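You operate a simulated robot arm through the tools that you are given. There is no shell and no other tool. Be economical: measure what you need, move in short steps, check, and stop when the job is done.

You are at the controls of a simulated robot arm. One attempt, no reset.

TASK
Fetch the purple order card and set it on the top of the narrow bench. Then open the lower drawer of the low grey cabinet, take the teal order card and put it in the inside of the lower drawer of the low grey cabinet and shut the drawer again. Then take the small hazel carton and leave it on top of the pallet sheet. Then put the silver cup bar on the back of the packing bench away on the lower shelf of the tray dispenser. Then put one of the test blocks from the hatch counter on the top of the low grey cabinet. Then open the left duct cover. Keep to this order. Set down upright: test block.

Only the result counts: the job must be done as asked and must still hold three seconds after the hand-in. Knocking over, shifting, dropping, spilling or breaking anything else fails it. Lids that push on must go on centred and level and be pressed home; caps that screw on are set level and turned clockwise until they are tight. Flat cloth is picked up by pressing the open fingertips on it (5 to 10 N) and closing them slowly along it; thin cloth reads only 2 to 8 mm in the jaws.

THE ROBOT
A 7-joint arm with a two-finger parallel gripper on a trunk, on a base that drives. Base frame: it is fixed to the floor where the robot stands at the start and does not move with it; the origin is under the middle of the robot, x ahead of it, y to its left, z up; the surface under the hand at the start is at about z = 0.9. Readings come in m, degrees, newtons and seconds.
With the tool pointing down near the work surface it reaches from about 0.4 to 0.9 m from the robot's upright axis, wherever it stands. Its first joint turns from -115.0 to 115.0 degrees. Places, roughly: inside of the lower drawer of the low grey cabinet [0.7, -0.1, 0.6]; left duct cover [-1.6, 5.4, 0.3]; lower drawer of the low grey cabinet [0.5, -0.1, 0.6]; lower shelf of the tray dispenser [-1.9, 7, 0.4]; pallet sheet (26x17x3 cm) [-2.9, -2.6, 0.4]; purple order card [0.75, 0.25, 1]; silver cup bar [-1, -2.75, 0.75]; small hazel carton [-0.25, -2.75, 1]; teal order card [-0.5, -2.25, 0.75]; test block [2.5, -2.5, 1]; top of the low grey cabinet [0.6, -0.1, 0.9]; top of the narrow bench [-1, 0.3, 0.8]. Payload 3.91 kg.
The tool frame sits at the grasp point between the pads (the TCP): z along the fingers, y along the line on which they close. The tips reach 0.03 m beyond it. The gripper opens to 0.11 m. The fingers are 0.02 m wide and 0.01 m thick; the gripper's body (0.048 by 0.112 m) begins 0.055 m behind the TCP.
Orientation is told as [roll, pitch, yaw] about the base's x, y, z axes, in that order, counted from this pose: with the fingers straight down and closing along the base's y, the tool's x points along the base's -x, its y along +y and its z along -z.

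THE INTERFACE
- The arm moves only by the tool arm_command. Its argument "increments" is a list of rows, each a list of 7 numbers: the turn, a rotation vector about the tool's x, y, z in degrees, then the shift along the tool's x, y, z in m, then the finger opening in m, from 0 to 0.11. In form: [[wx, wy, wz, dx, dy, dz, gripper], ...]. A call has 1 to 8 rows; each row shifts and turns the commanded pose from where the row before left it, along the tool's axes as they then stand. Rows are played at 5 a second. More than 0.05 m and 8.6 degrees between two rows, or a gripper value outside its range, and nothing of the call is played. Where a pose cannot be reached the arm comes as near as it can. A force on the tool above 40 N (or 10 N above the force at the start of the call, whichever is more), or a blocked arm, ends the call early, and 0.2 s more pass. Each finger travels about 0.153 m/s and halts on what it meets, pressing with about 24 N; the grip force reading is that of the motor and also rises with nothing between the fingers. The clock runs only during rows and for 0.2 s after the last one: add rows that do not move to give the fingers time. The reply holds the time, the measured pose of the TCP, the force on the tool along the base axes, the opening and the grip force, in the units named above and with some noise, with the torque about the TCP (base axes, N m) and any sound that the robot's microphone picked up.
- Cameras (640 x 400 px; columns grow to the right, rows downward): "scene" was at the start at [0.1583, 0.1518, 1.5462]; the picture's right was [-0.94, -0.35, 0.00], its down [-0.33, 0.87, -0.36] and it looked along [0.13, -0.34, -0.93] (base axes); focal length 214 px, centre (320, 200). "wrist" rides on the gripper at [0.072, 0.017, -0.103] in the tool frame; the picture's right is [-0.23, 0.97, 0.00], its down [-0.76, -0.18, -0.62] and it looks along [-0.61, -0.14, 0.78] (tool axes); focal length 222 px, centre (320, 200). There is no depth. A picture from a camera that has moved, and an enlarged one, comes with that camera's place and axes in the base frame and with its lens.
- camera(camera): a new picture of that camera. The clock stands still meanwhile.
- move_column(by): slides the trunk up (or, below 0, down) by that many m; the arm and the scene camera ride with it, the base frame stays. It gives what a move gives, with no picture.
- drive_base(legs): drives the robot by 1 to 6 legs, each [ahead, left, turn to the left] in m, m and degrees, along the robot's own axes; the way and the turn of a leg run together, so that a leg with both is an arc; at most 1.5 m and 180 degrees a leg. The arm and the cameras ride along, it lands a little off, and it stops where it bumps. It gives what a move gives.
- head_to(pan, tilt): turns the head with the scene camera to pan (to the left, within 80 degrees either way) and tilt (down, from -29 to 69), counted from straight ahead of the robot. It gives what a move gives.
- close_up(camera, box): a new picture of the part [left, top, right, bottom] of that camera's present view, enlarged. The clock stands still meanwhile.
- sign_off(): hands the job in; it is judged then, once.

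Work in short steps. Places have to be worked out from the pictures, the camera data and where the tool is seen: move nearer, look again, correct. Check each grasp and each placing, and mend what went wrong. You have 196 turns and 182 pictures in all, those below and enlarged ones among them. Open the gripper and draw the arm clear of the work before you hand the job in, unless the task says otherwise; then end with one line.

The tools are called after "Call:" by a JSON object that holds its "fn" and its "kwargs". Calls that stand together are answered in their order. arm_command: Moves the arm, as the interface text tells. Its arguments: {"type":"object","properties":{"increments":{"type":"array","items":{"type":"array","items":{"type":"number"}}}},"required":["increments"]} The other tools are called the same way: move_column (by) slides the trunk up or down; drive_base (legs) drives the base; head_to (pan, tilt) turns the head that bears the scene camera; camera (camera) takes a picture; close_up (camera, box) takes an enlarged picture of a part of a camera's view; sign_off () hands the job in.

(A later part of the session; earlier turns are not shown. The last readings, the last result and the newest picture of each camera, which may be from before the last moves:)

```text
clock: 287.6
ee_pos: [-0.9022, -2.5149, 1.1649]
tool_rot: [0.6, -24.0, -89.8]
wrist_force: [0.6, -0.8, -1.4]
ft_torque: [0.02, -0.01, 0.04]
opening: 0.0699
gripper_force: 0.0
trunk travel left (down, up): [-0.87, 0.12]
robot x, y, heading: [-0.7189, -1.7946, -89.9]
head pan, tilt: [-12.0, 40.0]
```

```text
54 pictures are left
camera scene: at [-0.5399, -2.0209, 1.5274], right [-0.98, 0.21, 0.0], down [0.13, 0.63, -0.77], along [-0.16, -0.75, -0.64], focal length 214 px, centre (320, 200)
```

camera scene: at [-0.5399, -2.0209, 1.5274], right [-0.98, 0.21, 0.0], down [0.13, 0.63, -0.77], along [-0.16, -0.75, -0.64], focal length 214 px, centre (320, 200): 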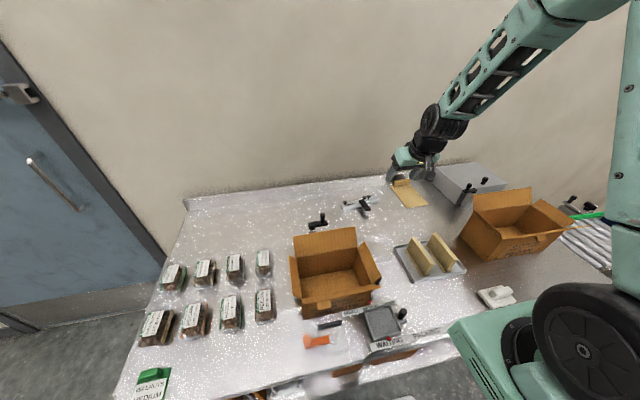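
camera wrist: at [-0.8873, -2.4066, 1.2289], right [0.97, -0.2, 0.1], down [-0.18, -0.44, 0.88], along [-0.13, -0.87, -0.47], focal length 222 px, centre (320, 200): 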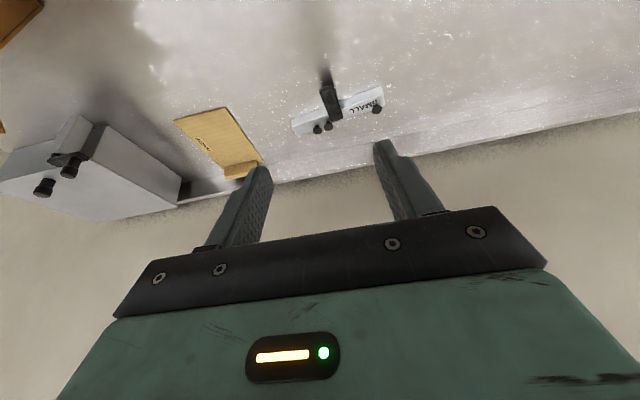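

Call:
{"fn": "close_up", "kwargs": {"camera": "wrist", "box": [270, 50, 410, 150]}}

Call:
{"fn": "close_up", "kwargs": {"camera": "scene", "box": [330, 180, 400, 225]}}

```text
4.00 times, centred on (340, 100) of wrist
camera zoom: at [-0.8872, -2.4065, 1.2288], right [0.97, -0.2, 0.1], down [-0.18, -0.44, 0.88], along [-0.13, -0.87, -0.47], focal length 888 px, centre (240, 600)
```

zoom: 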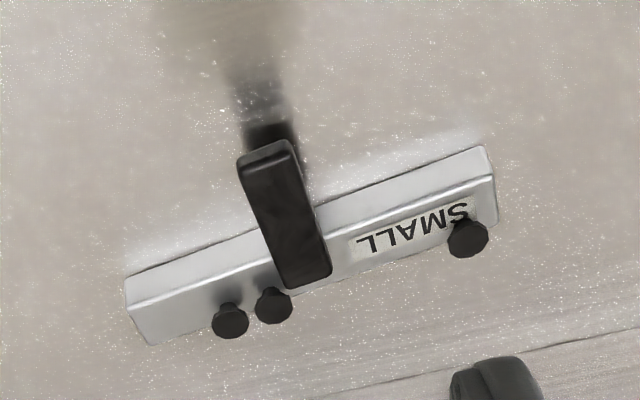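

```text
8.89 times, centred on (365, 202) of scene
camera zoom: at [-0.5399, -2.0209, 1.5274], right [-0.98, 0.21, 0.0], down [0.13, 0.63, -0.77], along [-0.16, -0.75, -0.64], focal length 1906 px, centre (-80, 178)
```

zoom: 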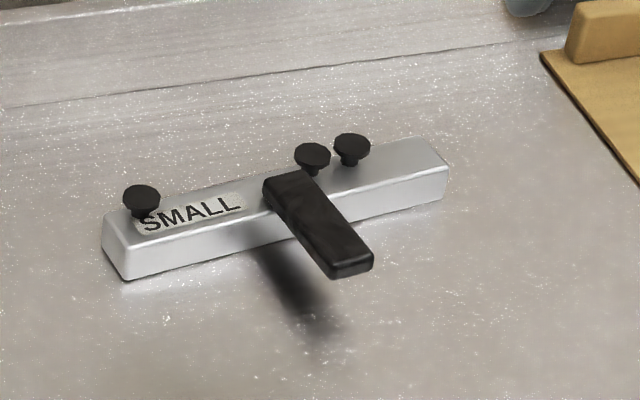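

Handle (≈2 cm wide, ~7 cm long) points toward me, centred near (-0.886, -2.685), top ≈0.90. Approach along the tilted tool to 5 cm short, yawing 6°.

Call:
{"fn": "arm_command", "kwargs": {"increments": [[0, 0, 0, -0.0088, 0.0023, 0.042, 0.07], [0, 0, 0, -0.0088, 0.0023, 0.042, 0.07], [0, 0, 0, -0.0088, 0.0023, 0.042, 0.07], [0, 0, 0, -0.0088, 0.0023, 0.042, 0.06], [0, 0, 0, -0.0088, 0.0023, 0.042, 0.06], [0, 0, -6, -0.0088, 0.0023, 0.04, 0.06], [0, 0, 0, 0, 0, 0, 0.06]]}}

Call:
{"fn": "close_up", "kwargs": {"camera": "wrist", "box": [210, 20, 430, 220]}}

Call:
{"fn": "close_up", "kwargs": {"camera": "scene", "box": [320, 150, 420, 225]}}

```text
clock: 289.2
ee_pos: [-0.8852, -2.6651, 0.9564]
tool_rot: [-2.2, -24.0, -83.2]
wrist_force: [-0.2, 0.0, 0.5]
ft_torque: [0.0, 0.0, 0.03]
opening: 0.0599
gripper_force: 0.1
trunk travel left (down, up): [-0.87, 0.12]
robot x, y, heading: [-0.7219, -1.7958, -90.0]
head pan, tilt: [-12.0, 40.0]
```

```text
2.00 times, centred on (320, 120) of wrist
camera zoom: at [-0.8779, -2.5554, 1.021], right [0.99, -0.11, 0.06], down [-0.1, -0.46, 0.88], along [-0.07, -0.88, -0.46], focal length 444 px, centre (320, 360)
```

zoom: 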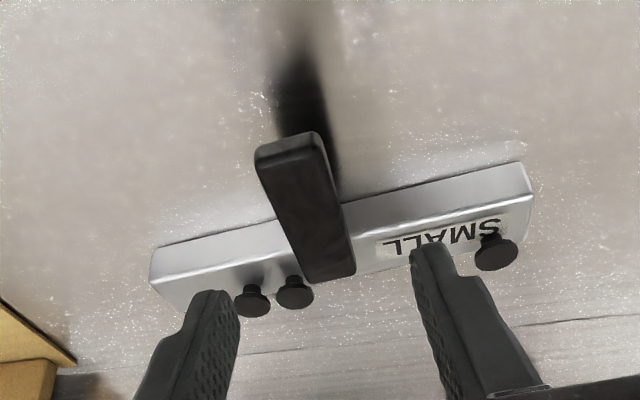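

```text
5.33 times, centred on (370, 188) of scene
camera zoom: at [-0.5399, -2.0209, 1.5273], right [-0.98, 0.21, 0.0], down [0.13, 0.63, -0.77], along [-0.16, -0.75, -0.64], focal length 1144 px, centre (53, 267)
```

zoom: 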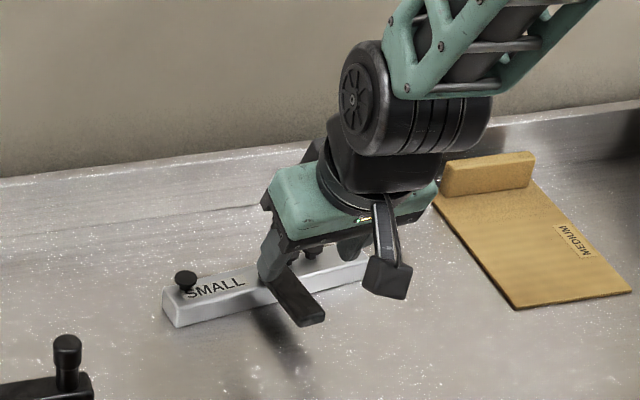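

Path is clear of the knobs. Advance along the tool 45 mm with a 3 mm lateral correction, then close.

Call:
{"fn": "arm_command", "kwargs": {"increments": [[0, 0, 0, 0, -0.003, 0.02, 0.06], [0, 0, 0, 0, 0, 0.015, 0.06], [0, 0, 0, 0, 0, 0.01, 0.06], [0, 0, 0, 0, 0, 0, 0.06]]}}

Call:
{"fn": "close_up", "kwargs": {"camera": "wrist", "box": [210, 40, 430, 240]}}

Call:
{"fn": "close_up", "kwargs": {"camera": "scene", "box": [320, 150, 420, 225]}}

```text
clock: 290.2
ee_pos: [-0.8879, -2.6841, 0.9143]
tool_rot: [-2.0, -23.9, -83.3]
wrist_force: [0.7, 0.5, 0.5]
ft_torque: [0.03, 0.02, 0.03]
opening: 0.0604
gripper_force: 0.0
trunk travel left (down, up): [-0.87, 0.12]
robot x, y, heading: [-0.7202, -1.794, -90.1]
head pan, tilt: [-12.0, 40.0]
```

```text
2.00 times, centred on (320, 140) of wrist
camera zoom: at [-0.88, -2.5742, 0.9803], right [0.99, -0.11, 0.06], down [-0.1, -0.46, 0.88], along [-0.07, -0.88, -0.46], focal length 444 px, centre (320, 320)
```

zoom: 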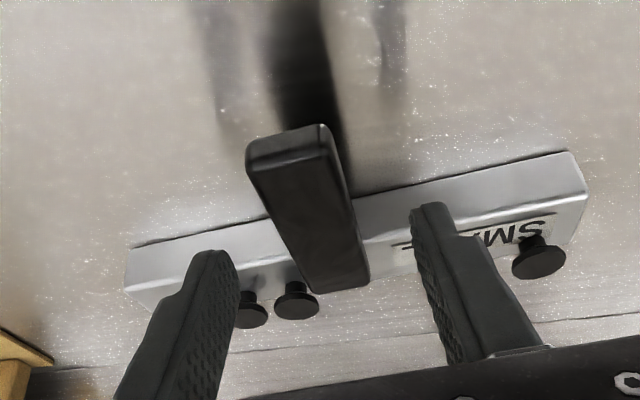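

```text
5.33 times, centred on (370, 188) of scene
camera zoom: at [-0.5399, -2.021, 1.5273], right [-0.98, 0.21, 0.0], down [0.13, 0.63, -0.77], along [-0.16, -0.75, -0.64], focal length 1144 px, centre (53, 267)
```

zoom: 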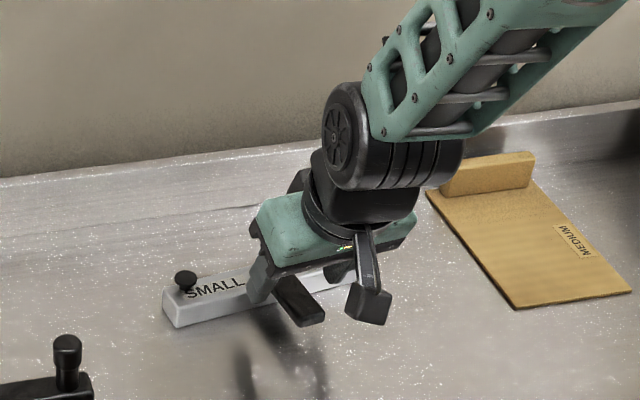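

Tips are beside the handle just ahead of the bar. Advance 4 mm and close.

Call:
{"fn": "arm_command", "kwargs": {"increments": [[0, 0, 0, 0.002, -0.002, 0.005, 0.06], [0, 0, 0, 0, 0, 0, 0.045], [0, 0, 0, 0, 0, 0, 0.03], [0, 0, 0, 0, 0, 0, 0.015], [0, 0, 0, 0, 0, 0, 0.0], [0, 0, 0, 0, 0, 0, 0.0]]}}

Call:
{"fn": "close_up", "kwargs": {"camera": "wrist", "box": [210, 40, 430, 240]}}

```text
clock: 291.6
ee_pos: [-0.8894, -2.6847, 0.9116]
tool_rot: [-2.1, -23.9, -83.3]
wrist_force: [0.1, 0.1, 0.0]
ft_torque: [0.05, -0.14, 0.1]
opening: 0.0254
gripper_force: 23.6
trunk travel left (down, up): [-0.87, 0.12]
robot x, y, heading: [-0.7281, -1.7951, -90.0]
head pan, tilt: [-12.0, 40.0]
```

```text
2.00 times, centred on (320, 140) of wrist
camera zoom: at [-0.8821, -2.5743, 0.9749], right [0.99, -0.11, 0.06], down [-0.1, -0.46, 0.88], along [-0.07, -0.88, -0.46], focal length 444 px, centre (320, 320)
```

zoom: 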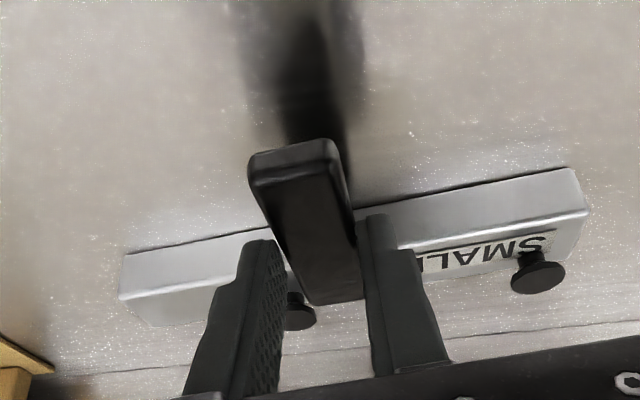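

Gripped at 25 mm. Lift slowly and check.

Call:
{"fn": "arm_command", "kwargs": {"increments": [[0, 0, 0, -0.002, 0, -0.0046, 0.0], [0, 0, 0, -0.004, 0, -0.009, 0.0], [0, 0, 0, -0.006, 0, -0.0137, 0.0], [0, 0, 0, -0.008, 0, -0.018, 0.0], [0, 0, 0, -0.008, 0, -0.018, 0.0], [0, 0, 0, -0.008, 0, -0.018, 0.0], [0, 0, 0, 0, 0, 0, 0.0]]}}

Call:
{"fn": "close_up", "kwargs": {"camera": "scene", "box": [310, 130, 430, 225]}}

```text
clock: 293.2
ee_pos: [-0.8858, -2.6828, 1.0]
tool_rot: [-2.1, -23.9, -83.3]
wrist_force: [0.0, 0.7, -4.0]
ft_torque: [0.14, -0.02, -0.02]
opening: 0.0256
gripper_force: 23.8
trunk travel left (down, up): [-0.87, 0.12]
robot x, y, heading: [-0.7199, -1.7954, -89.7]
head pan, tilt: [-12.0, 40.0]
```

```text
4.21 times, centred on (370, 178) of scene
camera zoom: at [-0.5399, -2.0211, 1.5273], right [-0.98, 0.21, 0.0], down [0.13, 0.63, -0.77], along [-0.16, -0.75, -0.64], focal length 903 px, centre (110, 295)
```

zoom: 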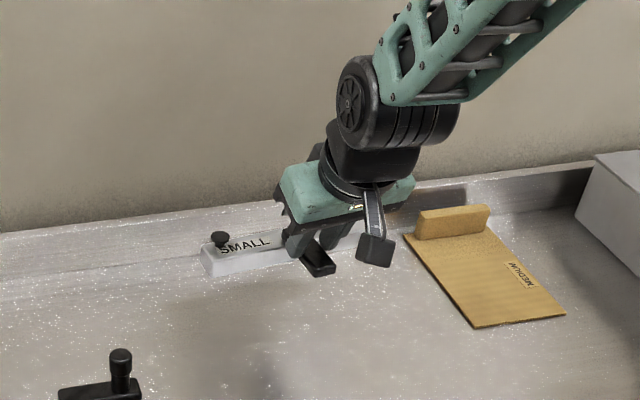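

Bar held (≈0.4 kg). Raise it, back away, retract, and turn toward +y.

Call:
{"fn": "arm_command", "kwargs": {"increments": [[0, 0, 0, -0.0164, 0, -0.0364, 0.0], [0, 0, 0, -0.0164, 0, -0.0364, 0.0], [0, 0, 0, -0.0164, 0, -0.0364, 0.0], [0, 0, 0, -0.0164, 0, -0.0364, 0.0], [0, 0, 0, 0, 0, 0, 0.0]]}}

Call:
{"fn": "drive_base", "kwargs": {"legs": [[-0.45, 0, 0], [0, 0.37, 0]]}}

Call:
{"fn": "arm_command", "kwargs": {"increments": [[0, 0, 0, 0.0364, 0, -0.0164, 0.0], [0, 0, 0, 0.0364, 0, -0.0164, 0.0], [0, 0, 0, 0.0364, 0, -0.0164, 0.0], [0, 0, 0, 0.0364, 0, -0.0164, 0.0], [0, 0, 0, 0.0364, 0, -0.0164, 0.0], [0, 0, 0, 0.0364, 0, -0.0164, 0.0], [0, 0, 0, 0.0364, 0, -0.0164, 0.0], [0, 0, 0, 0, 0, 0, 0.0]]}}

Call:
{"fn": "drive_base", "kwargs": {"legs": [[0, 0, 90], [0, 0, 90]]}}

Call:
{"fn": "head_to", "kwargs": {"pan": 0, "tilt": 25}}

Call:
{"fn": "camera", "kwargs": {"camera": "scene"}}

```text
clock: 294.4
ee_pos: [-0.881, -2.6847, 1.1591]
tool_rot: [-2.0, -23.9, -83.2]
wrist_force: [0.5, -0.6, -4.3]
ft_torque: [0.17, 0.01, 0.0]
opening: 0.0257
gripper_force: 24.1
trunk travel left (down, up): [-0.87, 0.12]
robot x, y, heading: [-0.7249, -1.7958, -89.8]
head pan, tilt: [-12.0, 40.0]
```

```text
clock: 296.9
ee_pos: [-0.8734, -2.2866, 1.1577]
tool_rot: [-2.0, -23.8, -83.0]
wrist_force: [0.5, -0.4, -4.0]
ft_torque: [0.15, 0.04, 0.0]
opening: 0.0257
gripper_force: 24.1
trunk travel left (down, up): [-0.87, 0.12]
robot x, y, heading: [-0.7241, -1.3982, -89.7]
head pan, tilt: [-12.0, 40.0]
stopped in leg 1: the robot was blocked; the commanded pose is now the measured one
```

```text
clock: 298.6
ee_pos: [-0.9047, -2.0082, 1.1631]
tool_rot: [-2.1, -23.8, -82.9]
wrist_force: [-0.3, -0.4, -3.7]
ft_torque: [0.18, 0.02, 0.03]
opening: 0.0258
gripper_force: 24.2
trunk travel left (down, up): [-0.87, 0.12]
robot x, y, heading: [-0.7256, -1.3983, -89.3]
head pan, tilt: [-12.0, 40.0]
```

```text
clock: 302.3
ee_pos: [-0.1467, -1.6787, 1.1623]
tool_rot: [-2.0, -23.6, -3.3]
wrist_force: [0.6, 0.5, -4.4]
ft_torque: [0.01, 0.16, 0.0]
opening: 0.0256
gripper_force: 24.0
trunk travel left (down, up): [-0.87, 0.12]
robot x, y, heading: [-0.7172, -1.3904, -9.7]
head pan, tilt: [-12.0, 40.0]
stopped in leg 1: the robot was blocked; the commanded pose is now the measured one
```

```text
clock: 303.0
ee_pos: [-0.1475, -1.6789, 1.1633]
tool_rot: [-2.2, -23.7, -3.2]
wrist_force: [-0.4, 0.2, -3.6]
ft_torque: [0.01, 0.18, 0.0]
opening: 0.0258
gripper_force: 24.2
trunk travel left (down, up): [-0.87, 0.12]
robot x, y, heading: [-0.7149, -1.3908, -9.7]
head pan, tilt: [0.0, 25.0]
```

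```text
45 pictures are left
camera scene: at [-0.4536, -1.2298, 1.5506], right [-0.17, -0.99, 0.0], down [-0.42, 0.07, -0.91], along [0.89, -0.15, -0.42], focal length 214 px, centre (320, 200)
```

scene: 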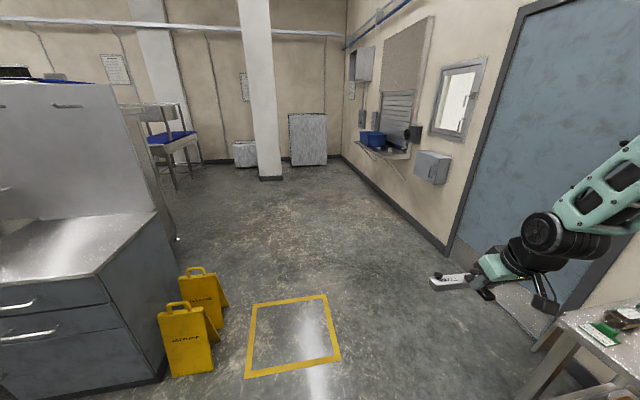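

I brushed the table behind. Move forward (east) clear of it, then turn to +y and look north.

Call:
{"fn": "drive_base", "kwargs": {"legs": [[0.4, 0, 0], [0, 0, 99.5]]}}

Call:
{"fn": "camera", "kwargs": {"camera": "scene"}}

```text
clock: 309.7
ee_pos: [-0.1289, -0.8509, 1.1619]
tool_rot: [-2.1, -23.7, 96.0]
wrist_force: [0.8, -0.8, -3.9]
ft_torque: [-0.18, 0.0, 0.02]
opening: 0.0256
gripper_force: 24.1
trunk travel left (down, up): [-0.87, 0.12]
robot x, y, heading: [-0.3241, -1.4592, 89.6]
head pan, tilt: [0.0, 25.0]
```

```text
44 pictures are left
camera scene: at [-0.5281, -1.2238, 1.5506], right [1.0, -0.01, 0.0], down [0.0, -0.42, -0.91], along [0.01, 0.91, -0.42], focal length 214 px, centre (320, 200)
```

scene: 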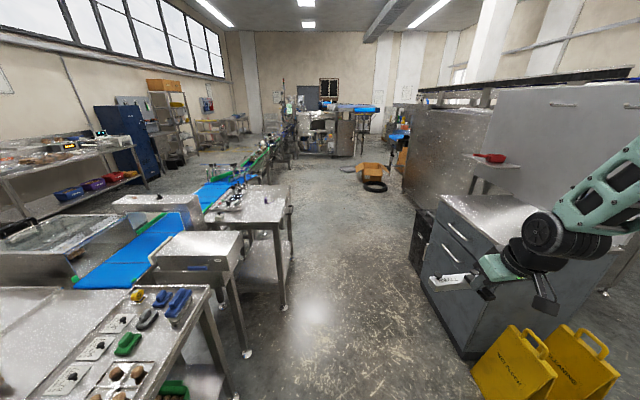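

Corridor north is clear. Drive up to y≈2.3.

Call:
{"fn": "drive_base", "kwargs": {"legs": [[1.5, 0, 0.4], [1.5, 0, 0], [0.8, 0, 0]]}}

Call:
{"fn": "head_to", "kwargs": {"pan": 15, "tilt": 22}}

Call:
{"fn": "camera", "kwargs": {"camera": "scene"}}

```text
clock: 328.0
ee_pos: [-0.0967, 2.9339, 1.1619]
tool_rot: [-2.2, -23.7, 96.1]
wrist_force: [0.7, 0.0, -4.0]
ft_torque: [-0.13, -0.03, -0.02]
opening: 0.0257
gripper_force: 24.1
trunk travel left (down, up): [-0.87, 0.12]
robot x, y, heading: [-0.2862, 2.3255, 89.3]
head pan, tilt: [0.0, 25.0]
```

```text
clock: 328.8
ee_pos: [-0.0964, 2.9339, 1.1613]
tool_rot: [-2.1, -23.7, 96.0]
wrist_force: [-0.5, 0.8, -3.2]
ft_torque: [-0.17, 0.0, -0.03]
opening: 0.0257
gripper_force: 23.8
trunk travel left (down, up): [-0.87, 0.12]
robot x, y, heading: [-0.2901, 2.3255, 89.5]
head pan, tilt: [15.0, 22.0]
```

```text
43 pictures are left
camera scene: at [-0.5202, 2.5591, 1.5555], right [0.97, 0.25, 0.0], down [0.09, -0.36, -0.93], along [-0.23, 0.9, -0.37], focal length 214 px, centre (320, 200)
```

scene: 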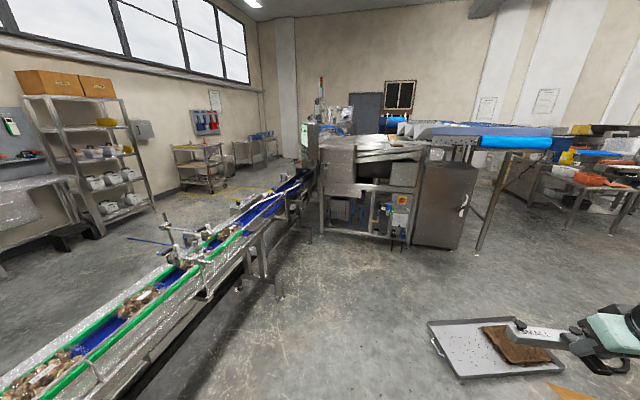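

Call:
{"fn": "close_up", "kwargs": {"camera": "scene", "box": [240, 90, 480, 260]}}

```text
2.35 times, centred on (360, 175) of scene
camera zoom: at [-0.5202, 2.5591, 1.5555], right [0.97, 0.25, 0.0], down [0.09, -0.36, -0.93], along [-0.23, 0.9, -0.37], focal length 505 px, centre (226, 259)
```

zoom: 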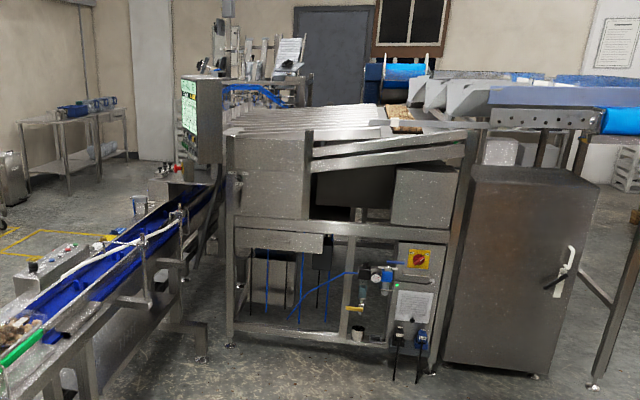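

Drive north another 1.2 m and look left over the conveyor toward the tray dispenser.

Call:
{"fn": "drive_base", "kwargs": {"legs": [[1.2, 0, 0]]}}

Call:
{"fn": "head_to", "kwargs": {"pan": 40, "tilt": 20}}

Call:
{"fn": "camera", "kwargs": {"camera": "scene"}}

```text
clock: 333.9
ee_pos: [-0.0924, 4.0134, 1.1603]
tool_rot: [-2.0, -23.5, 96.1]
wrist_force: [0.0, 1.0, -3.9]
ft_torque: [-0.18, 0.01, 0.03]
opening: 0.0259
gripper_force: 23.5
trunk travel left (down, up): [-0.87, 0.12]
robot x, y, heading: [-0.2814, 3.4029, 89.5]
head pan, tilt: [15.0, 22.0]
stopped in leg 1: the robot was blocked; the commanded pose is now the measured one
```

```text
clock: 334.7
ee_pos: [-0.0917, 4.0136, 1.1619]
tool_rot: [-2.0, -23.6, 96.1]
wrist_force: [0.0, -0.2, -3.6]
ft_torque: [-0.21, -0.04, -0.01]
opening: 0.0257
gripper_force: 23.9
trunk travel left (down, up): [-0.87, 0.12]
robot x, y, heading: [-0.2829, 3.4032, 89.6]
head pan, tilt: [40.0, 20.0]
```

```text
41 pictures are left
camera scene: at [-0.5493, 3.6194, 1.5587], right [0.77, 0.64, 0.0], down [0.22, -0.26, -0.94], along [-0.6, 0.72, -0.34], focal length 214 px, centre (320, 200)
```

scene: 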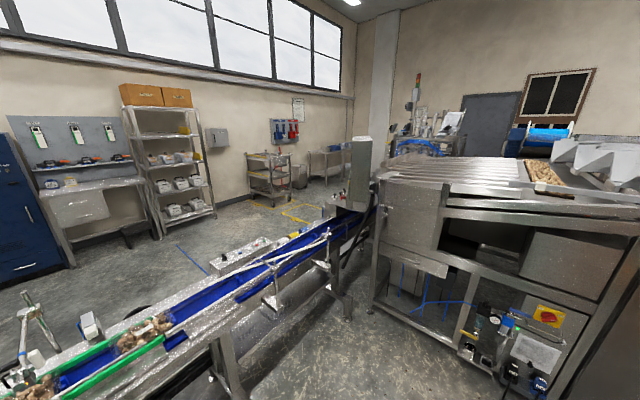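

The dispenser and duct lie on the west side of the conveyor; the way there is round the south end. Drive back south, then west along the aisle.

Call:
{"fn": "drive_base", "kwargs": {"legs": [[-1.5, 0, 0.4], [-1.5, 0, 0], [-1.5, 0, 0], [-0.4, 0, 0], [0, 0, 90], [0, 0.1, 0]]}}

Call:
{"fn": "drive_base", "kwargs": {"legs": [[1.2, 0, 0], [1.05, 0, 0], [0, 0, -90]]}}

Call:
{"fn": "head_to", "kwargs": {"pan": 0, "tilt": 25}}

Call:
{"fn": "camera", "kwargs": {"camera": "scene"}}

```text
clock: 363.0
ee_pos: [-0.9652, -1.4003, 1.162]
tool_rot: [-2.1, -23.6, -176.5]
wrist_force: [-0.1, -0.4, -4.9]
ft_torque: [-0.01, -0.18, -0.04]
opening: 0.0257
gripper_force: 24.0
trunk travel left (down, up): [-0.87, 0.12]
robot x, y, heading: [-0.3663, -1.6204, 177.0]
head pan, tilt: [40.0, 20.0]
```

```text
clock: 377.9
ee_pos: [-2.3876, -0.9058, 1.1612]
tool_rot: [-2.1, -23.6, 93.0]
wrist_force: [0.5, -0.4, -3.4]
ft_torque: [-0.2, 0.01, -0.02]
opening: 0.0256
gripper_force: 24.0
trunk travel left (down, up): [-0.87, 0.12]
robot x, y, heading: [-2.6125, -1.5037, 86.6]
head pan, tilt: [40.0, 20.0]
```

```text
clock: 379.0
ee_pos: [-2.3878, -0.9069, 1.1594]
tool_rot: [-2.0, -23.6, 92.9]
wrist_force: [-0.3, -0.3, -4.1]
ft_torque: [-0.17, 0.01, 0.0]
opening: 0.0258
gripper_force: 24.3
trunk travel left (down, up): [-0.87, 0.12]
robot x, y, heading: [-2.6121, -1.5028, 86.5]
head pan, tilt: [0.0, 25.0]
```

```text
40 pictures are left
camera scene: at [-2.8063, -1.257, 1.5506], right [1.0, -0.06, 0.0], down [-0.03, -0.42, -0.91], along [0.06, 0.9, -0.42], focal length 214 px, centre (320, 200)
```

scene: 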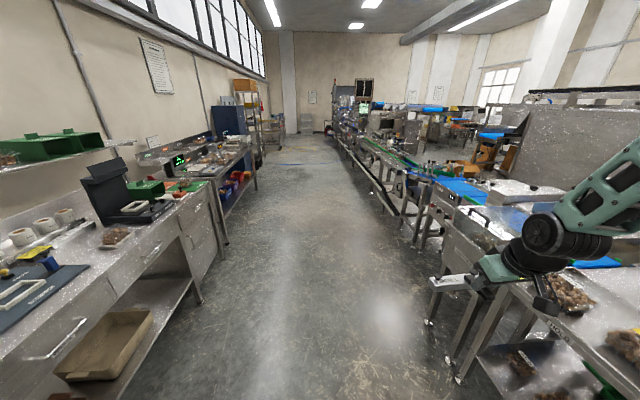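

West corridor is clear. Drive north about 5.5 m and look.

Call:
{"fn": "drive_base", "kwargs": {"legs": [[0, 0.15, 3.4], [1.5, 0, 0], [1.5, 0, 0], [1.5, 0, 0], [1.2, 0, 0]]}}

Call:
{"fn": "head_to", "kwargs": {"pan": -30, "tilt": 28}}

Call:
{"fn": "camera", "kwargs": {"camera": "scene"}}

```text
clock: 407.1
ee_pos: [-2.5336, 4.8073, 1.1613]
tool_rot: [-2.1, -23.6, 95.0]
wrist_force: [0.1, 0.6, -4.3]
ft_torque: [-0.22, 0.0, -0.02]
opening: 0.0259
gripper_force: 24.4
trunk travel left (down, up): [-0.87, 0.12]
robot x, y, heading: [-2.7365, 4.2031, 88.6]
head pan, tilt: [0.0, 25.0]
```

```text
clock: 408.1
ee_pos: [-2.5328, 4.8074, 1.1619]
tool_rot: [-2.0, -23.5, 95.1]
wrist_force: [0.3, -0.5, -4.6]
ft_torque: [-0.18, -0.07, 0.05]
opening: 0.0259
gripper_force: 23.8
trunk travel left (down, up): [-0.87, 0.12]
robot x, y, heading: [-2.7352, 4.2038, 88.4]
head pan, tilt: [-30.0, 28.0]
```

```text
39 pictures are left
camera scene: at [-2.8925, 4.4279, 1.5458], right [0.85, -0.52, 0.0], down [-0.24, -0.4, -0.88], along [0.46, 0.75, -0.47], focal length 214 px, centre (320, 200)
```

scene: 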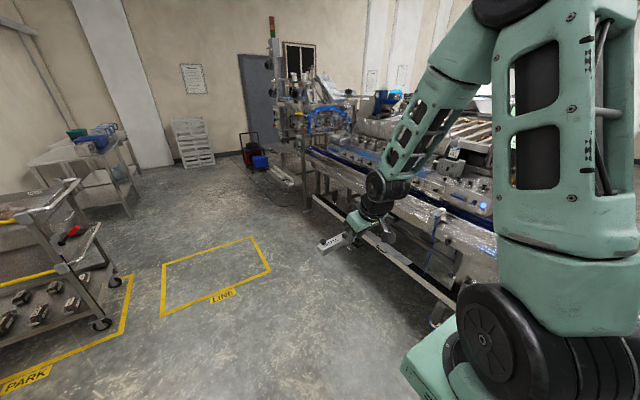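

Call:
{"fn": "close_up", "kwargs": {"camera": "scene", "box": [230, 70, 390, 230]}}

```text
2.50 times, centred on (310, 150) of scene
camera zoom: at [-2.8925, 4.4279, 1.5458], right [0.85, -0.52, 0.0], down [-0.24, -0.4, -0.88], along [0.46, 0.75, -0.47], focal length 536 px, centre (345, 325)
```

zoom: 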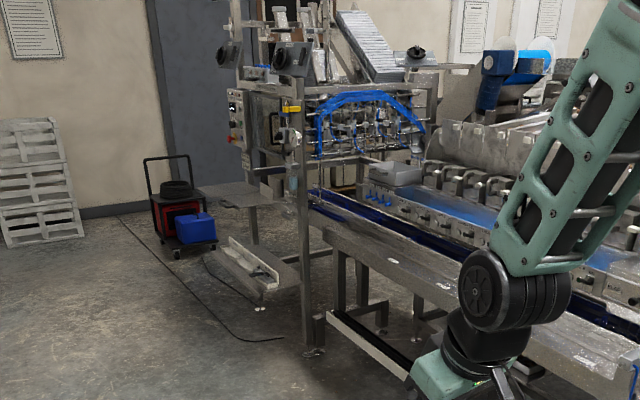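

The dispenser's lower shelf juts out near (-1.9, 7.0, 0.4). Drive closer and look.

Call:
{"fn": "drive_base", "kwargs": {"legs": [[1.5, 0, 1.5], [0.4, 0, 0]]}}

Call:
{"fn": "head_to", "kwargs": {"pan": -42, "tilt": 38}}

Call:
{"fn": "camera", "kwargs": {"camera": "scene"}}

```text
clock: 417.6
ee_pos: [-2.5462, 6.7092, 1.1614]
tool_rot: [-1.9, -23.6, 97.0]
wrist_force: [-0.8, -0.5, -4.0]
ft_torque: [-0.19, -0.02, -0.01]
opening: 0.0257
gripper_force: 23.8
trunk travel left (down, up): [-0.87, 0.12]
robot x, y, heading: [-2.7284, 6.0987, 90.7]
head pan, tilt: [-30.0, 28.0]
```

```text
clock: 418.3
ee_pos: [-2.5464, 6.7104, 1.1612]
tool_rot: [-2.0, -23.6, 97.0]
wrist_force: [0.1, -0.6, -3.5]
ft_torque: [-0.2, 0.01, -0.01]
opening: 0.0256
gripper_force: 24.2
trunk travel left (down, up): [-0.87, 0.12]
robot x, y, heading: [-2.7304, 6.0998, 90.7]
head pan, tilt: [-42.0, 38.0]
```

```text
37 pictures are left
camera scene: at [-2.8811, 6.3035, 1.5303], right [0.75, -0.66, 0.0], down [-0.41, -0.46, -0.79], along [0.52, 0.59, -0.62], focal length 214 px, centre (320, 200)
```

scene: 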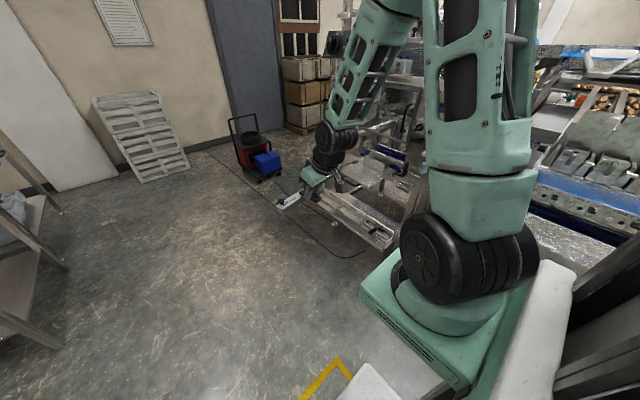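

Arm blocks the view. I move west/north and turn to face the dispenser (+x).

Call:
{"fn": "drive_base", "kwargs": {"legs": [[0, 0.3, -0.7], [0.8, 0, 0], [0, 0, -90]]}}

Call:
{"fn": "head_to", "kwargs": {"pan": 0, "tilt": 35}}

Call:
{"fn": "camera", "kwargs": {"camera": "scene"}}

```text
clock: 428.0
ee_pos: [-2.4173, 6.712, 1.1604]
tool_rot: [-2.1, -23.6, 6.7]
wrist_force: [1.0, 0.5, -3.6]
ft_torque: [-0.01, 0.19, 0.01]
opening: 0.0257
gripper_force: 24.3
trunk travel left (down, up): [-0.87, 0.12]
robot x, y, heading: [-3.0257, 6.8917, 0.3]
head pan, tilt: [-42.0, 38.0]
```

```text
clock: 429.1
ee_pos: [-2.4165, 6.7118, 1.1601]
tool_rot: [-2.0, -23.6, 6.8]
wrist_force: [-0.8, 0.2, -4.2]
ft_torque: [-0.02, 0.22, 0.0]
opening: 0.0257
gripper_force: 23.9
trunk travel left (down, up): [-0.87, 0.12]
robot x, y, heading: [-3.0252, 6.8919, 0.2]
head pan, tilt: [0.0, 35.0]
```

```text
36 pictures are left
camera scene: at [-2.8017, 7.1009, 1.5349], right [0.01, -1.0, 0.0], down [-0.57, 0.0, -0.82], along [0.82, 0.0, -0.57], focal length 214 px, centre (320, 200)
```

scene: 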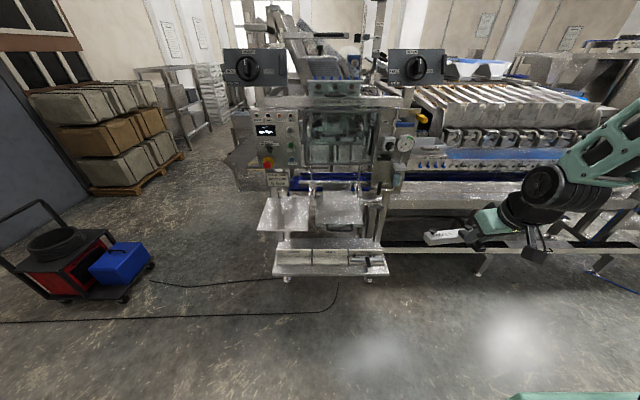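

Call:
{"fn": "close_up", "kwargs": {"camera": "scene", "box": [230, 160, 430, 300]}}

```text
2.86 times, centred on (330, 230) of scene
camera zoom: at [-2.8017, 7.1009, 1.5349], right [0.01, -1.0, 0.0], down [-0.57, 0.0, -0.82], along [0.82, 0.0, -0.57], focal length 613 px, centre (291, 114)
```

zoom: 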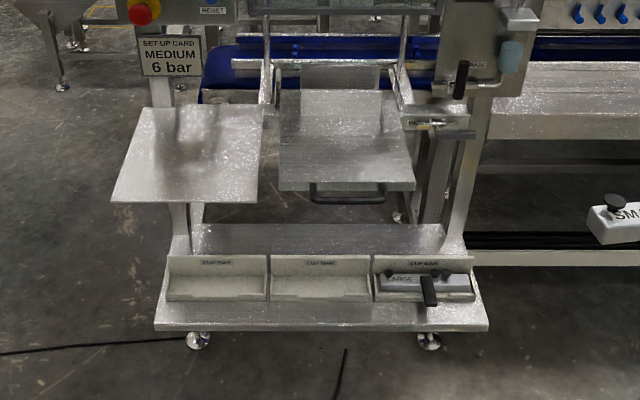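

The lower shelf (deck z≈0.40, front edge x≈-1.98) has three bar troughs; the middle one (y≈7.03) is free. Shift left to line up, square the bar, and lower the column before going in.

Call:
{"fn": "drive_base", "kwargs": {"legs": [[0, 0.32, 0]]}}

Call:
{"fn": "arm_command", "kwargs": {"increments": [[2.7, 0, 6.2, 0, 0, 0, 0.0], [0, 0, 0, 0, 0, 0, 0.0]]}}

Call:
{"fn": "move_column", "kwargs": {"by": -0.4}}

Call:
{"fn": "move_column", "kwargs": {"by": -0.2}}

Call:
{"fn": "drive_base", "kwargs": {"legs": [[0.3, 0, 0]]}}

Call:
{"fn": "head_to", "kwargs": {"pan": -10, "tilt": 30}}

Call:
{"fn": "camera", "kwargs": {"camera": "scene"}}

```text
clock: 431.3
ee_pos: [-2.4185, 7.0317, 1.162]
tool_rot: [-2.0, -23.7, 6.8]
wrist_force: [-0.6, -0.5, -4.9]
ft_torque: [-0.01, 0.19, 0.04]
opening: 0.0258
gripper_force: 24.5
trunk travel left (down, up): [-0.87, 0.12]
robot x, y, heading: [-3.0312, 7.2169, 0.3]
head pan, tilt: [0.0, 35.0]
```

```text
clock: 431.9
ee_pos: [-2.4193, 7.0328, 1.1608]
tool_rot: [-2.1, -23.8, -0.3]
wrist_force: [-0.2, -0.2, -4.4]
ft_torque: [-0.01, 0.16, 0.01]
opening: 0.0256
gripper_force: 24.0
trunk travel left (down, up): [-0.87, 0.12]
robot x, y, heading: [-3.0292, 7.2184, 0.3]
head pan, tilt: [0.0, 35.0]
```

```text
clock: 435.7
ee_pos: [-2.42, 7.032, 0.7617]
tool_rot: [-2.0, -23.8, -0.1]
wrist_force: [-0.8, -0.7, -3.6]
ft_torque: [0.0, 0.22, -0.03]
opening: 0.0256
gripper_force: 23.7
trunk travel left (down, up): [-0.47, 0.52]
robot x, y, heading: [-3.0306, 7.2177, 0.0]
head pan, tilt: [0.0, 35.0]
```

```text
clock: 437.9
ee_pos: [-2.4192, 7.0325, 0.5612]
tool_rot: [-2.0, -23.7, -0.1]
wrist_force: [0.2, -0.4, -3.2]
ft_torque: [0.0, 0.18, 0.0]
opening: 0.0255
gripper_force: 24.1
trunk travel left (down, up): [-0.27, 0.72]
robot x, y, heading: [-3.0266, 7.2153, 0.3]
head pan, tilt: [0.0, 35.0]
```

```text
clock: 439.9
ee_pos: [-2.1193, 7.0344, 0.5618]
tool_rot: [-2.0, -23.9, -0.2]
wrist_force: [0.6, -0.5, -3.6]
ft_torque: [0.0, 0.2, 0.0]
opening: 0.0257
gripper_force: 24.2
trunk travel left (down, up): [-0.27, 0.72]
robot x, y, heading: [-2.7282, 7.2185, 0.2]
head pan, tilt: [0.0, 35.0]
```

```text
clock: 440.6
ee_pos: [-2.12, 7.0343, 0.5609]
tool_rot: [-2.1, -23.8, -0.2]
wrist_force: [-0.1, 0.3, -3.2]
ft_torque: [0.01, 0.21, 0.01]
opening: 0.0257
gripper_force: 24.3
trunk travel left (down, up): [-0.27, 0.72]
robot x, y, heading: [-2.7301, 7.2171, 0.4]
head pan, tilt: [-10.0, 30.0]
```

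```text
34 pictures are left
camera scene: at [-2.502, 7.4081, 0.9426], right [-0.17, -0.99, 0.0], down [-0.49, 0.08, -0.87], along [0.85, -0.15, -0.5], focal length 214 px, centre (320, 200)
```

scene: 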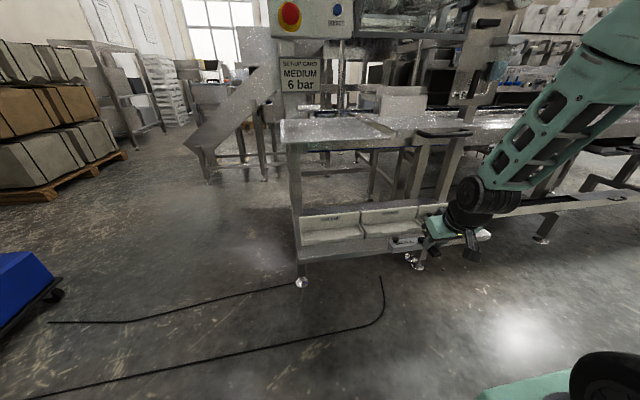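

Call:
{"fn": "close_up", "kwargs": {"camera": "scene", "box": [270, 100, 520, 280]}}

```text
2.22 times, centred on (395, 190) of scene
camera zoom: at [-2.502, 7.4081, 0.9426], right [-0.17, -0.99, 0.0], down [-0.49, 0.08, -0.87], along [0.85, -0.15, -0.5], focal length 477 px, centre (153, 222)
```

zoom: 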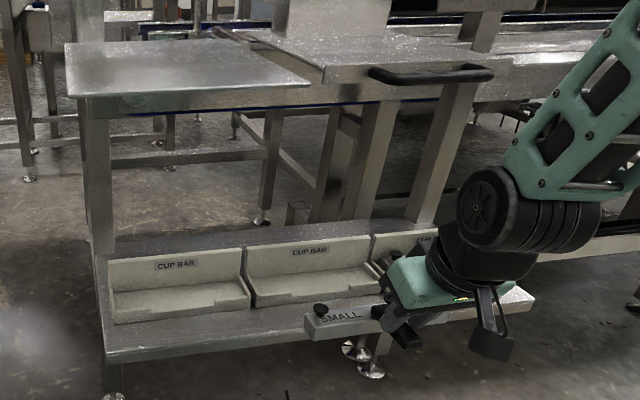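

Clear view: tilt the tool 8° more for clearance under the upper tray's handle, then drive forward 0.2 so the bar is above the middle trough.

Call:
{"fn": "arm_command", "kwargs": {"increments": [[0, -4, 0, 0, 0.012, 0, 0.0], [0, -4, 0, 0, 0, 0, 0.0], [0, 0, 0, 0, 0, 0, 0.0]]}}

Call:
{"fn": "drive_base", "kwargs": {"legs": [[0.2, 0, -0.3]]}}

Call:
{"fn": "close_up", "kwargs": {"camera": "scene", "box": [300, 120, 560, 310]}}

```text
clock: 441.4
ee_pos: [-2.1198, 7.0457, 0.5621]
tool_rot: [-2.0, -31.7, 0.2]
wrist_force: [1.0, -0.9, -3.5]
ft_torque: [0.01, 0.19, -0.02]
opening: 0.0257
gripper_force: 23.6
trunk travel left (down, up): [-0.27, 0.72]
robot x, y, heading: [-2.732, 7.2169, 0.1]
head pan, tilt: [-10.0, 30.0]
```

```text
clock: 443.0
ee_pos: [-1.9186, 7.042, 0.5606]
tool_rot: [-2.2, -32.0, -0.1]
wrist_force: [-0.2, 0.3, 0.1]
ft_torque: [0.03, -0.01, 0.0]
opening: 0.0
gripper_force: 24.3
trunk travel left (down, up): [-0.27, 0.72]
robot x, y, heading: [-2.5283, 7.219, -0.1]
head pan, tilt: [-10.0, 30.0]
```

```text
2.11 times, centred on (430, 215) of scene
camera zoom: at [-2.3013, 7.4074, 0.9427], right [-0.17, -0.98, 0.0], down [-0.49, 0.09, -0.87], along [0.85, -0.15, -0.5], focal length 452 px, centre (88, 168)
```

zoom: 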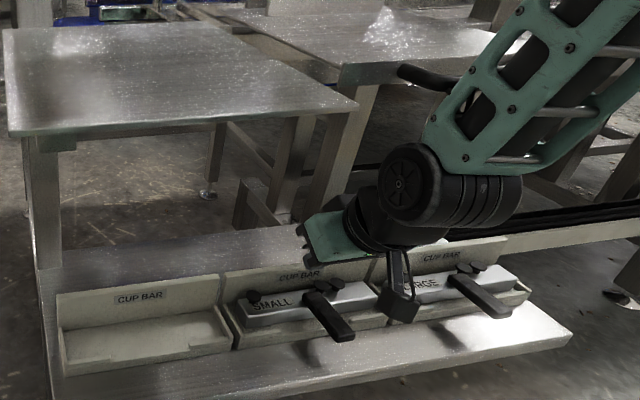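

The bar hit the back plate, slipped out and dropped straight into the middle trough. Check closely.

Call:
{"fn": "close_up", "kwargs": {"camera": "scene", "box": [380, 220, 520, 300]}}

```text
4.57 times, centred on (450, 260) of scene
camera zoom: at [-2.3013, 7.4074, 0.9427], right [-0.17, -0.98, 0.0], down [-0.49, 0.09, -0.87], along [0.85, -0.15, -0.5], focal length 980 px, centre (-274, -74)
```

zoom: 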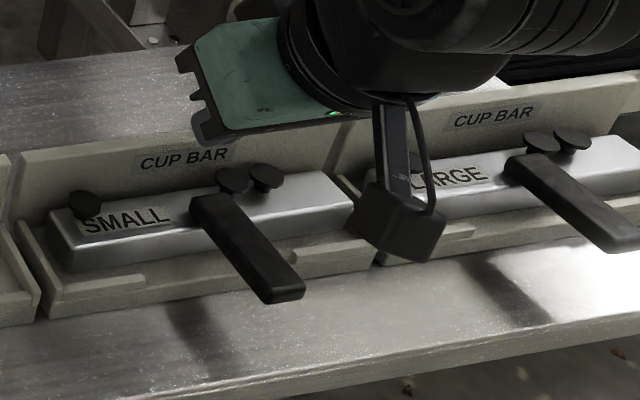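

The bar sits perfectly in the middle trough. Back out, raise the column, and head south for the test block.

Call:
{"fn": "drive_base", "kwargs": {"legs": [[-0.25, 0, 0]]}}

Call:
{"fn": "move_column", "kwargs": {"by": 0.4}}

Call:
{"fn": "move_column", "kwargs": {"by": 0.2}}

Call:
{"fn": "arm_command", "kwargs": {"increments": [[0, 8, 0, 0, 0, 0, 0.03], [0, 8, 0, 0, 0, 0, 0.06], [0, 8, 0, 0, 0, 0, 0.06], [2, 7.8, 0, 0, 0, 0, 0.06], [0, 0, 0, 0, 0, 0, 0.06]]}}

Call:
{"fn": "drive_base", "kwargs": {"legs": [[0, 0, -90], [1.5, 0, 0], [1.5, 0, 0], [1.5, 0, 0], [1.5, 0, 0]]}}

```text
clock: 444.9
ee_pos: [-2.1715, 7.043, 0.5607]
tool_rot: [-2.2, -32.0, -0.1]
wrist_force: [-0.2, -0.7, 0.2]
ft_torque: [-0.03, -0.03, 0.03]
opening: 0.0
gripper_force: 24.2
trunk travel left (down, up): [-0.27, 0.72]
robot x, y, heading: [-2.7814, 7.218, -0.1]
head pan, tilt: [-10.0, 30.0]
```

```text
clock: 448.7
ee_pos: [-2.1714, 7.042, 0.9617]
tool_rot: [-2.2, -32.0, 0.0]
wrist_force: [1.2, 0.1, -0.1]
ft_torque: [-0.05, 0.0, -0.02]
opening: 0.0
gripper_force: 24.0
trunk travel left (down, up): [-0.67, 0.32]
robot x, y, heading: [-2.7806, 7.2163, -0.2]
head pan, tilt: [-10.0, 30.0]
```

```text
clock: 450.9
ee_pos: [-2.1722, 7.0435, 1.1611]
tool_rot: [-2.2, -32.0, 0.0]
wrist_force: [0.5, -0.5, 0.3]
ft_torque: [0.01, 0.02, -0.06]
opening: 0.0001
gripper_force: 24.0
trunk travel left (down, up): [-0.87, 0.12]
robot x, y, heading: [-2.7818, 7.2199, -0.1]
head pan, tilt: [-10.0, 30.0]
```

```text
clock: 452.1
ee_pos: [-2.1718, 7.0423, 1.1621]
tool_rot: [-3.9, -0.1, -1.4]
wrist_force: [0.1, -0.2, -0.3]
ft_torque: [0.02, 0.02, 0.04]
opening: 0.0601
gripper_force: 0.0
trunk travel left (down, up): [-0.87, 0.12]
robot x, y, heading: [-2.781, 7.2204, -0.1]
head pan, tilt: [-10.0, 30.0]
```

```text
clock: 484.3
ee_pos: [-2.9407, 0.6227, 1.1609]
tool_rot: [-3.7, -0.2, -90.9]
wrist_force: [-0.2, 0.9, 0.5]
ft_torque: [0.02, -0.01, 0.01]
opening: 0.0599
gripper_force: 0.0
trunk travel left (down, up): [-0.87, 0.12]
robot x, y, heading: [-2.7684, 1.2347, -89.7]
head pan, tilt: [-10.0, 30.0]
```

Continue south, then east along the aisle.

Call:
{"fn": "drive_base", "kwargs": {"legs": [[1.5, 0, -0.3], [1.3, 0, 0], [0, 0, 90]]}}

Call:
{"fn": "drive_base", "kwargs": {"legs": [[1.5, 0, 0], [1.5, 0, 0], [1.2, 0, 0]]}}

Call:
{"fn": "arm_command", "kwargs": {"increments": [[-3.9, 0, 0, 0, 0, 0, 0.08], [0, 0, 0, 0, 0, 0, 0.08]]}}

Call:
{"fn": "head_to", "kwargs": {"pan": -35, "tilt": 25}}

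Call:
{"fn": "camera", "kwargs": {"camera": "scene"}}

```text
clock: 501.7
ee_pos: [-2.1423, -1.7253, 1.1622]
tool_rot: [-3.8, -0.2, -0.5]
wrist_force: [-0.9, -0.2, 0.5]
ft_torque: [0.0, 0.0, 0.02]
opening: 0.06
gripper_force: 0.1
trunk travel left (down, up): [-0.87, 0.12]
robot x, y, heading: [-2.7556, -1.5573, 0.9]
head pan, tilt: [-10.0, 30.0]
```

```text
clock: 521.8
ee_pos: [2.0506, -1.7474, 1.1615]
tool_rot: [-3.8, -0.2, -2.0]
wrist_force: [0.5, -0.7, 0.3]
ft_torque: [-0.02, -0.03, 0.0]
opening: 0.0602
gripper_force: 0.1
trunk travel left (down, up): [-0.87, 0.12]
robot x, y, heading: [1.4398, -1.5625, -0.7]
head pan, tilt: [-10.0, 30.0]
```

```text
clock: 522.4
ee_pos: [2.0493, -1.7482, 1.1618]
tool_rot: [0.2, -0.3, -2.0]
wrist_force: [0.1, 0.0, 0.1]
ft_torque: [0.0, -0.01, 0.01]
opening: 0.0801
gripper_force: 0.0
trunk travel left (down, up): [-0.87, 0.12]
robot x, y, heading: [1.4415, -1.5623, -0.6]
head pan, tilt: [-10.0, 30.0]
```

```text
clock: 523.3
ee_pos: [2.0507, -1.7486, 1.1618]
tool_rot: [0.0, -0.3, -1.9]
wrist_force: [-0.2, 0.5, 0.6]
ft_torque: [0.03, 0.01, -0.03]
opening: 0.0801
gripper_force: 0.0
trunk travel left (down, up): [-0.87, 0.12]
robot x, y, heading: [1.4433, -1.5658, -0.7]
head pan, tilt: [-35.0, 25.0]
```

```text
30 pictures are left
camera scene: at [1.6577, -1.4156, 1.5506], right [-0.58, -0.81, 0.0], down [-0.34, 0.25, -0.91], along [0.74, -0.53, -0.42], focal length 214 px, centre (320, 200)
```

scene: 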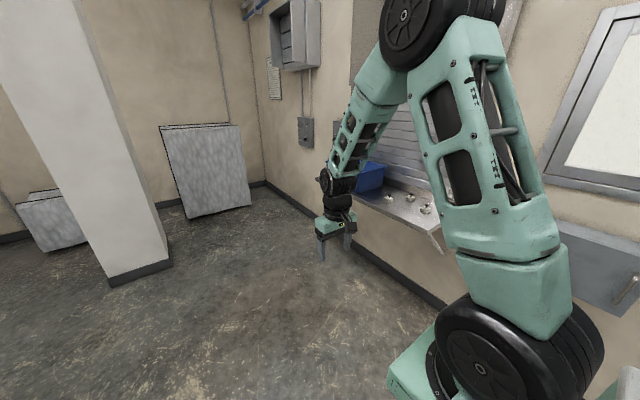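

The hatch counter is on the right wall. Move to x≈2.6 and turn to face it.

Call:
{"fn": "drive_base", "kwargs": {"legs": [[1.15, 0, 0.7], [0, 0, -90]]}}

Call:
{"fn": "head_to", "kwargs": {"pan": 0, "tilt": 35}}

Call:
{"fn": "camera", "kwargs": {"camera": "scene"}}

```text
clock: 533.0
ee_pos: [2.4281, -2.1796, 1.161]
tool_rot: [0.1, -0.1, -90.6]
wrist_force: [-0.2, 0.1, -0.1]
ft_torque: [-0.01, -0.01, -0.03]
opening: 0.0801
gripper_force: 0.1
trunk travel left (down, up): [-0.87, 0.12]
robot x, y, heading: [2.5963, -1.5713, -89.2]
head pan, tilt: [-35.0, 25.0]
```

```text
clock: 534.0
ee_pos: [2.4269, -2.1787, 1.1618]
tool_rot: [0.1, -0.3, -90.6]
wrist_force: [-0.3, -0.4, 0.2]
ft_torque: [-0.02, 0.03, 0.01]
opening: 0.0801
gripper_force: 0.0
trunk travel left (down, up): [-0.87, 0.12]
robot x, y, heading: [2.599, -1.5654, -89.5]
head pan, tilt: [0.0, 35.0]
```

```text
29 pictures are left
camera scene: at [2.8006, -1.7961, 1.5349], right [-1.0, -0.01, 0.0], down [-0.01, 0.57, -0.82], along [0.01, -0.82, -0.57], focal length 214 px, centre (320, 200)
```

scene: 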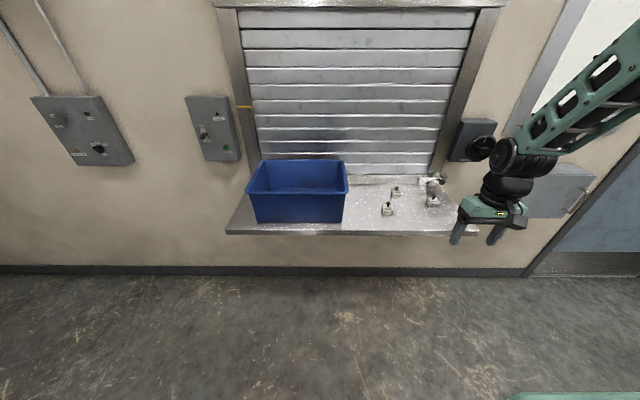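

Call:
{"fn": "close_up", "kwargs": {"camera": "scene", "box": [350, 165, 470, 240]}}

```text
5.33 times, centred on (410, 202) of scene
camera zoom: at [2.8006, -1.7961, 1.5349], right [-1.0, -0.01, 0.0], down [-0.01, 0.57, -0.82], along [0.01, -0.82, -0.57], focal length 1144 px, centre (-160, 187)
```

zoom: 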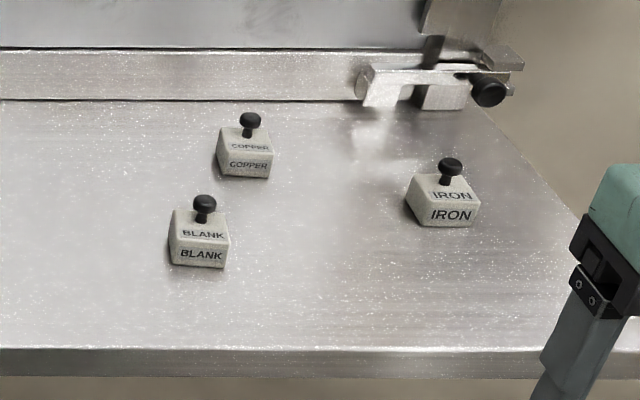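

Three blocks: I'll take BLANK, nearest the front, at about (2.535, -2.485). Drive in so the open gripper is above it and look with the wrist camera.

Call:
{"fn": "drive_base", "kwargs": {"legs": [[0, 0.105, 0], [0.27, 0, -0.5]]}}

Call:
{"fn": "camera", "kwargs": {"camera": "wrist"}}

Call:
{"fn": "close_up", "kwargs": {"camera": "scene", "box": [320, 180, 460, 280]}}

```text
clock: 536.7
ee_pos: [2.5299, -2.4459, 1.1619]
tool_rot: [0.2, -0.1, -91.0]
wrist_force: [0.7, -0.4, -0.1]
ft_torque: [-0.04, 0.01, 0.0]
opening: 0.08
gripper_force: 0.0
trunk travel left (down, up): [-0.87, 0.12]
robot x, y, heading: [2.6999, -1.836, -89.7]
head pan, tilt: [0.0, 35.0]
```

```text
27 pictures are left
camera wrist: at [2.5472, -2.3732, 1.2645], right [0.97, -0.25, 0.0], down [-0.19, -0.76, 0.63], along [-0.15, -0.61, -0.78], focal length 222 px, centre (320, 200)
```

wrist: 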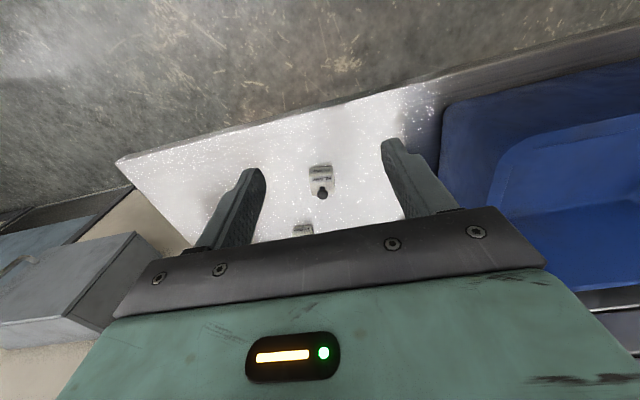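

```text
4.00 times, centred on (390, 230) of scene
camera zoom: at [2.9059, -2.0656, 1.5349], right [-1.0, 0.0, 0.0], down [0.0, 0.57, -0.82], along [0.0, -0.82, -0.57], focal length 858 px, centre (40, 80)
```

zoom: 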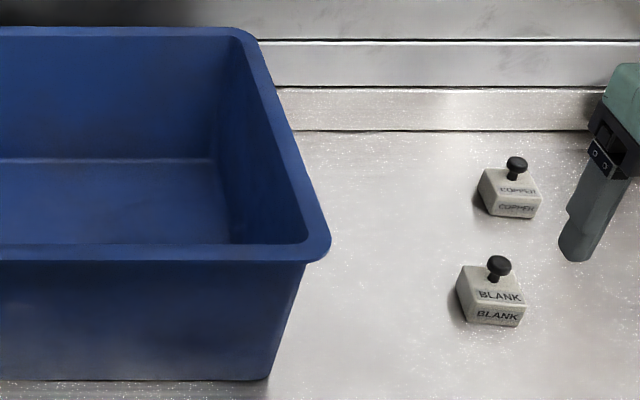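

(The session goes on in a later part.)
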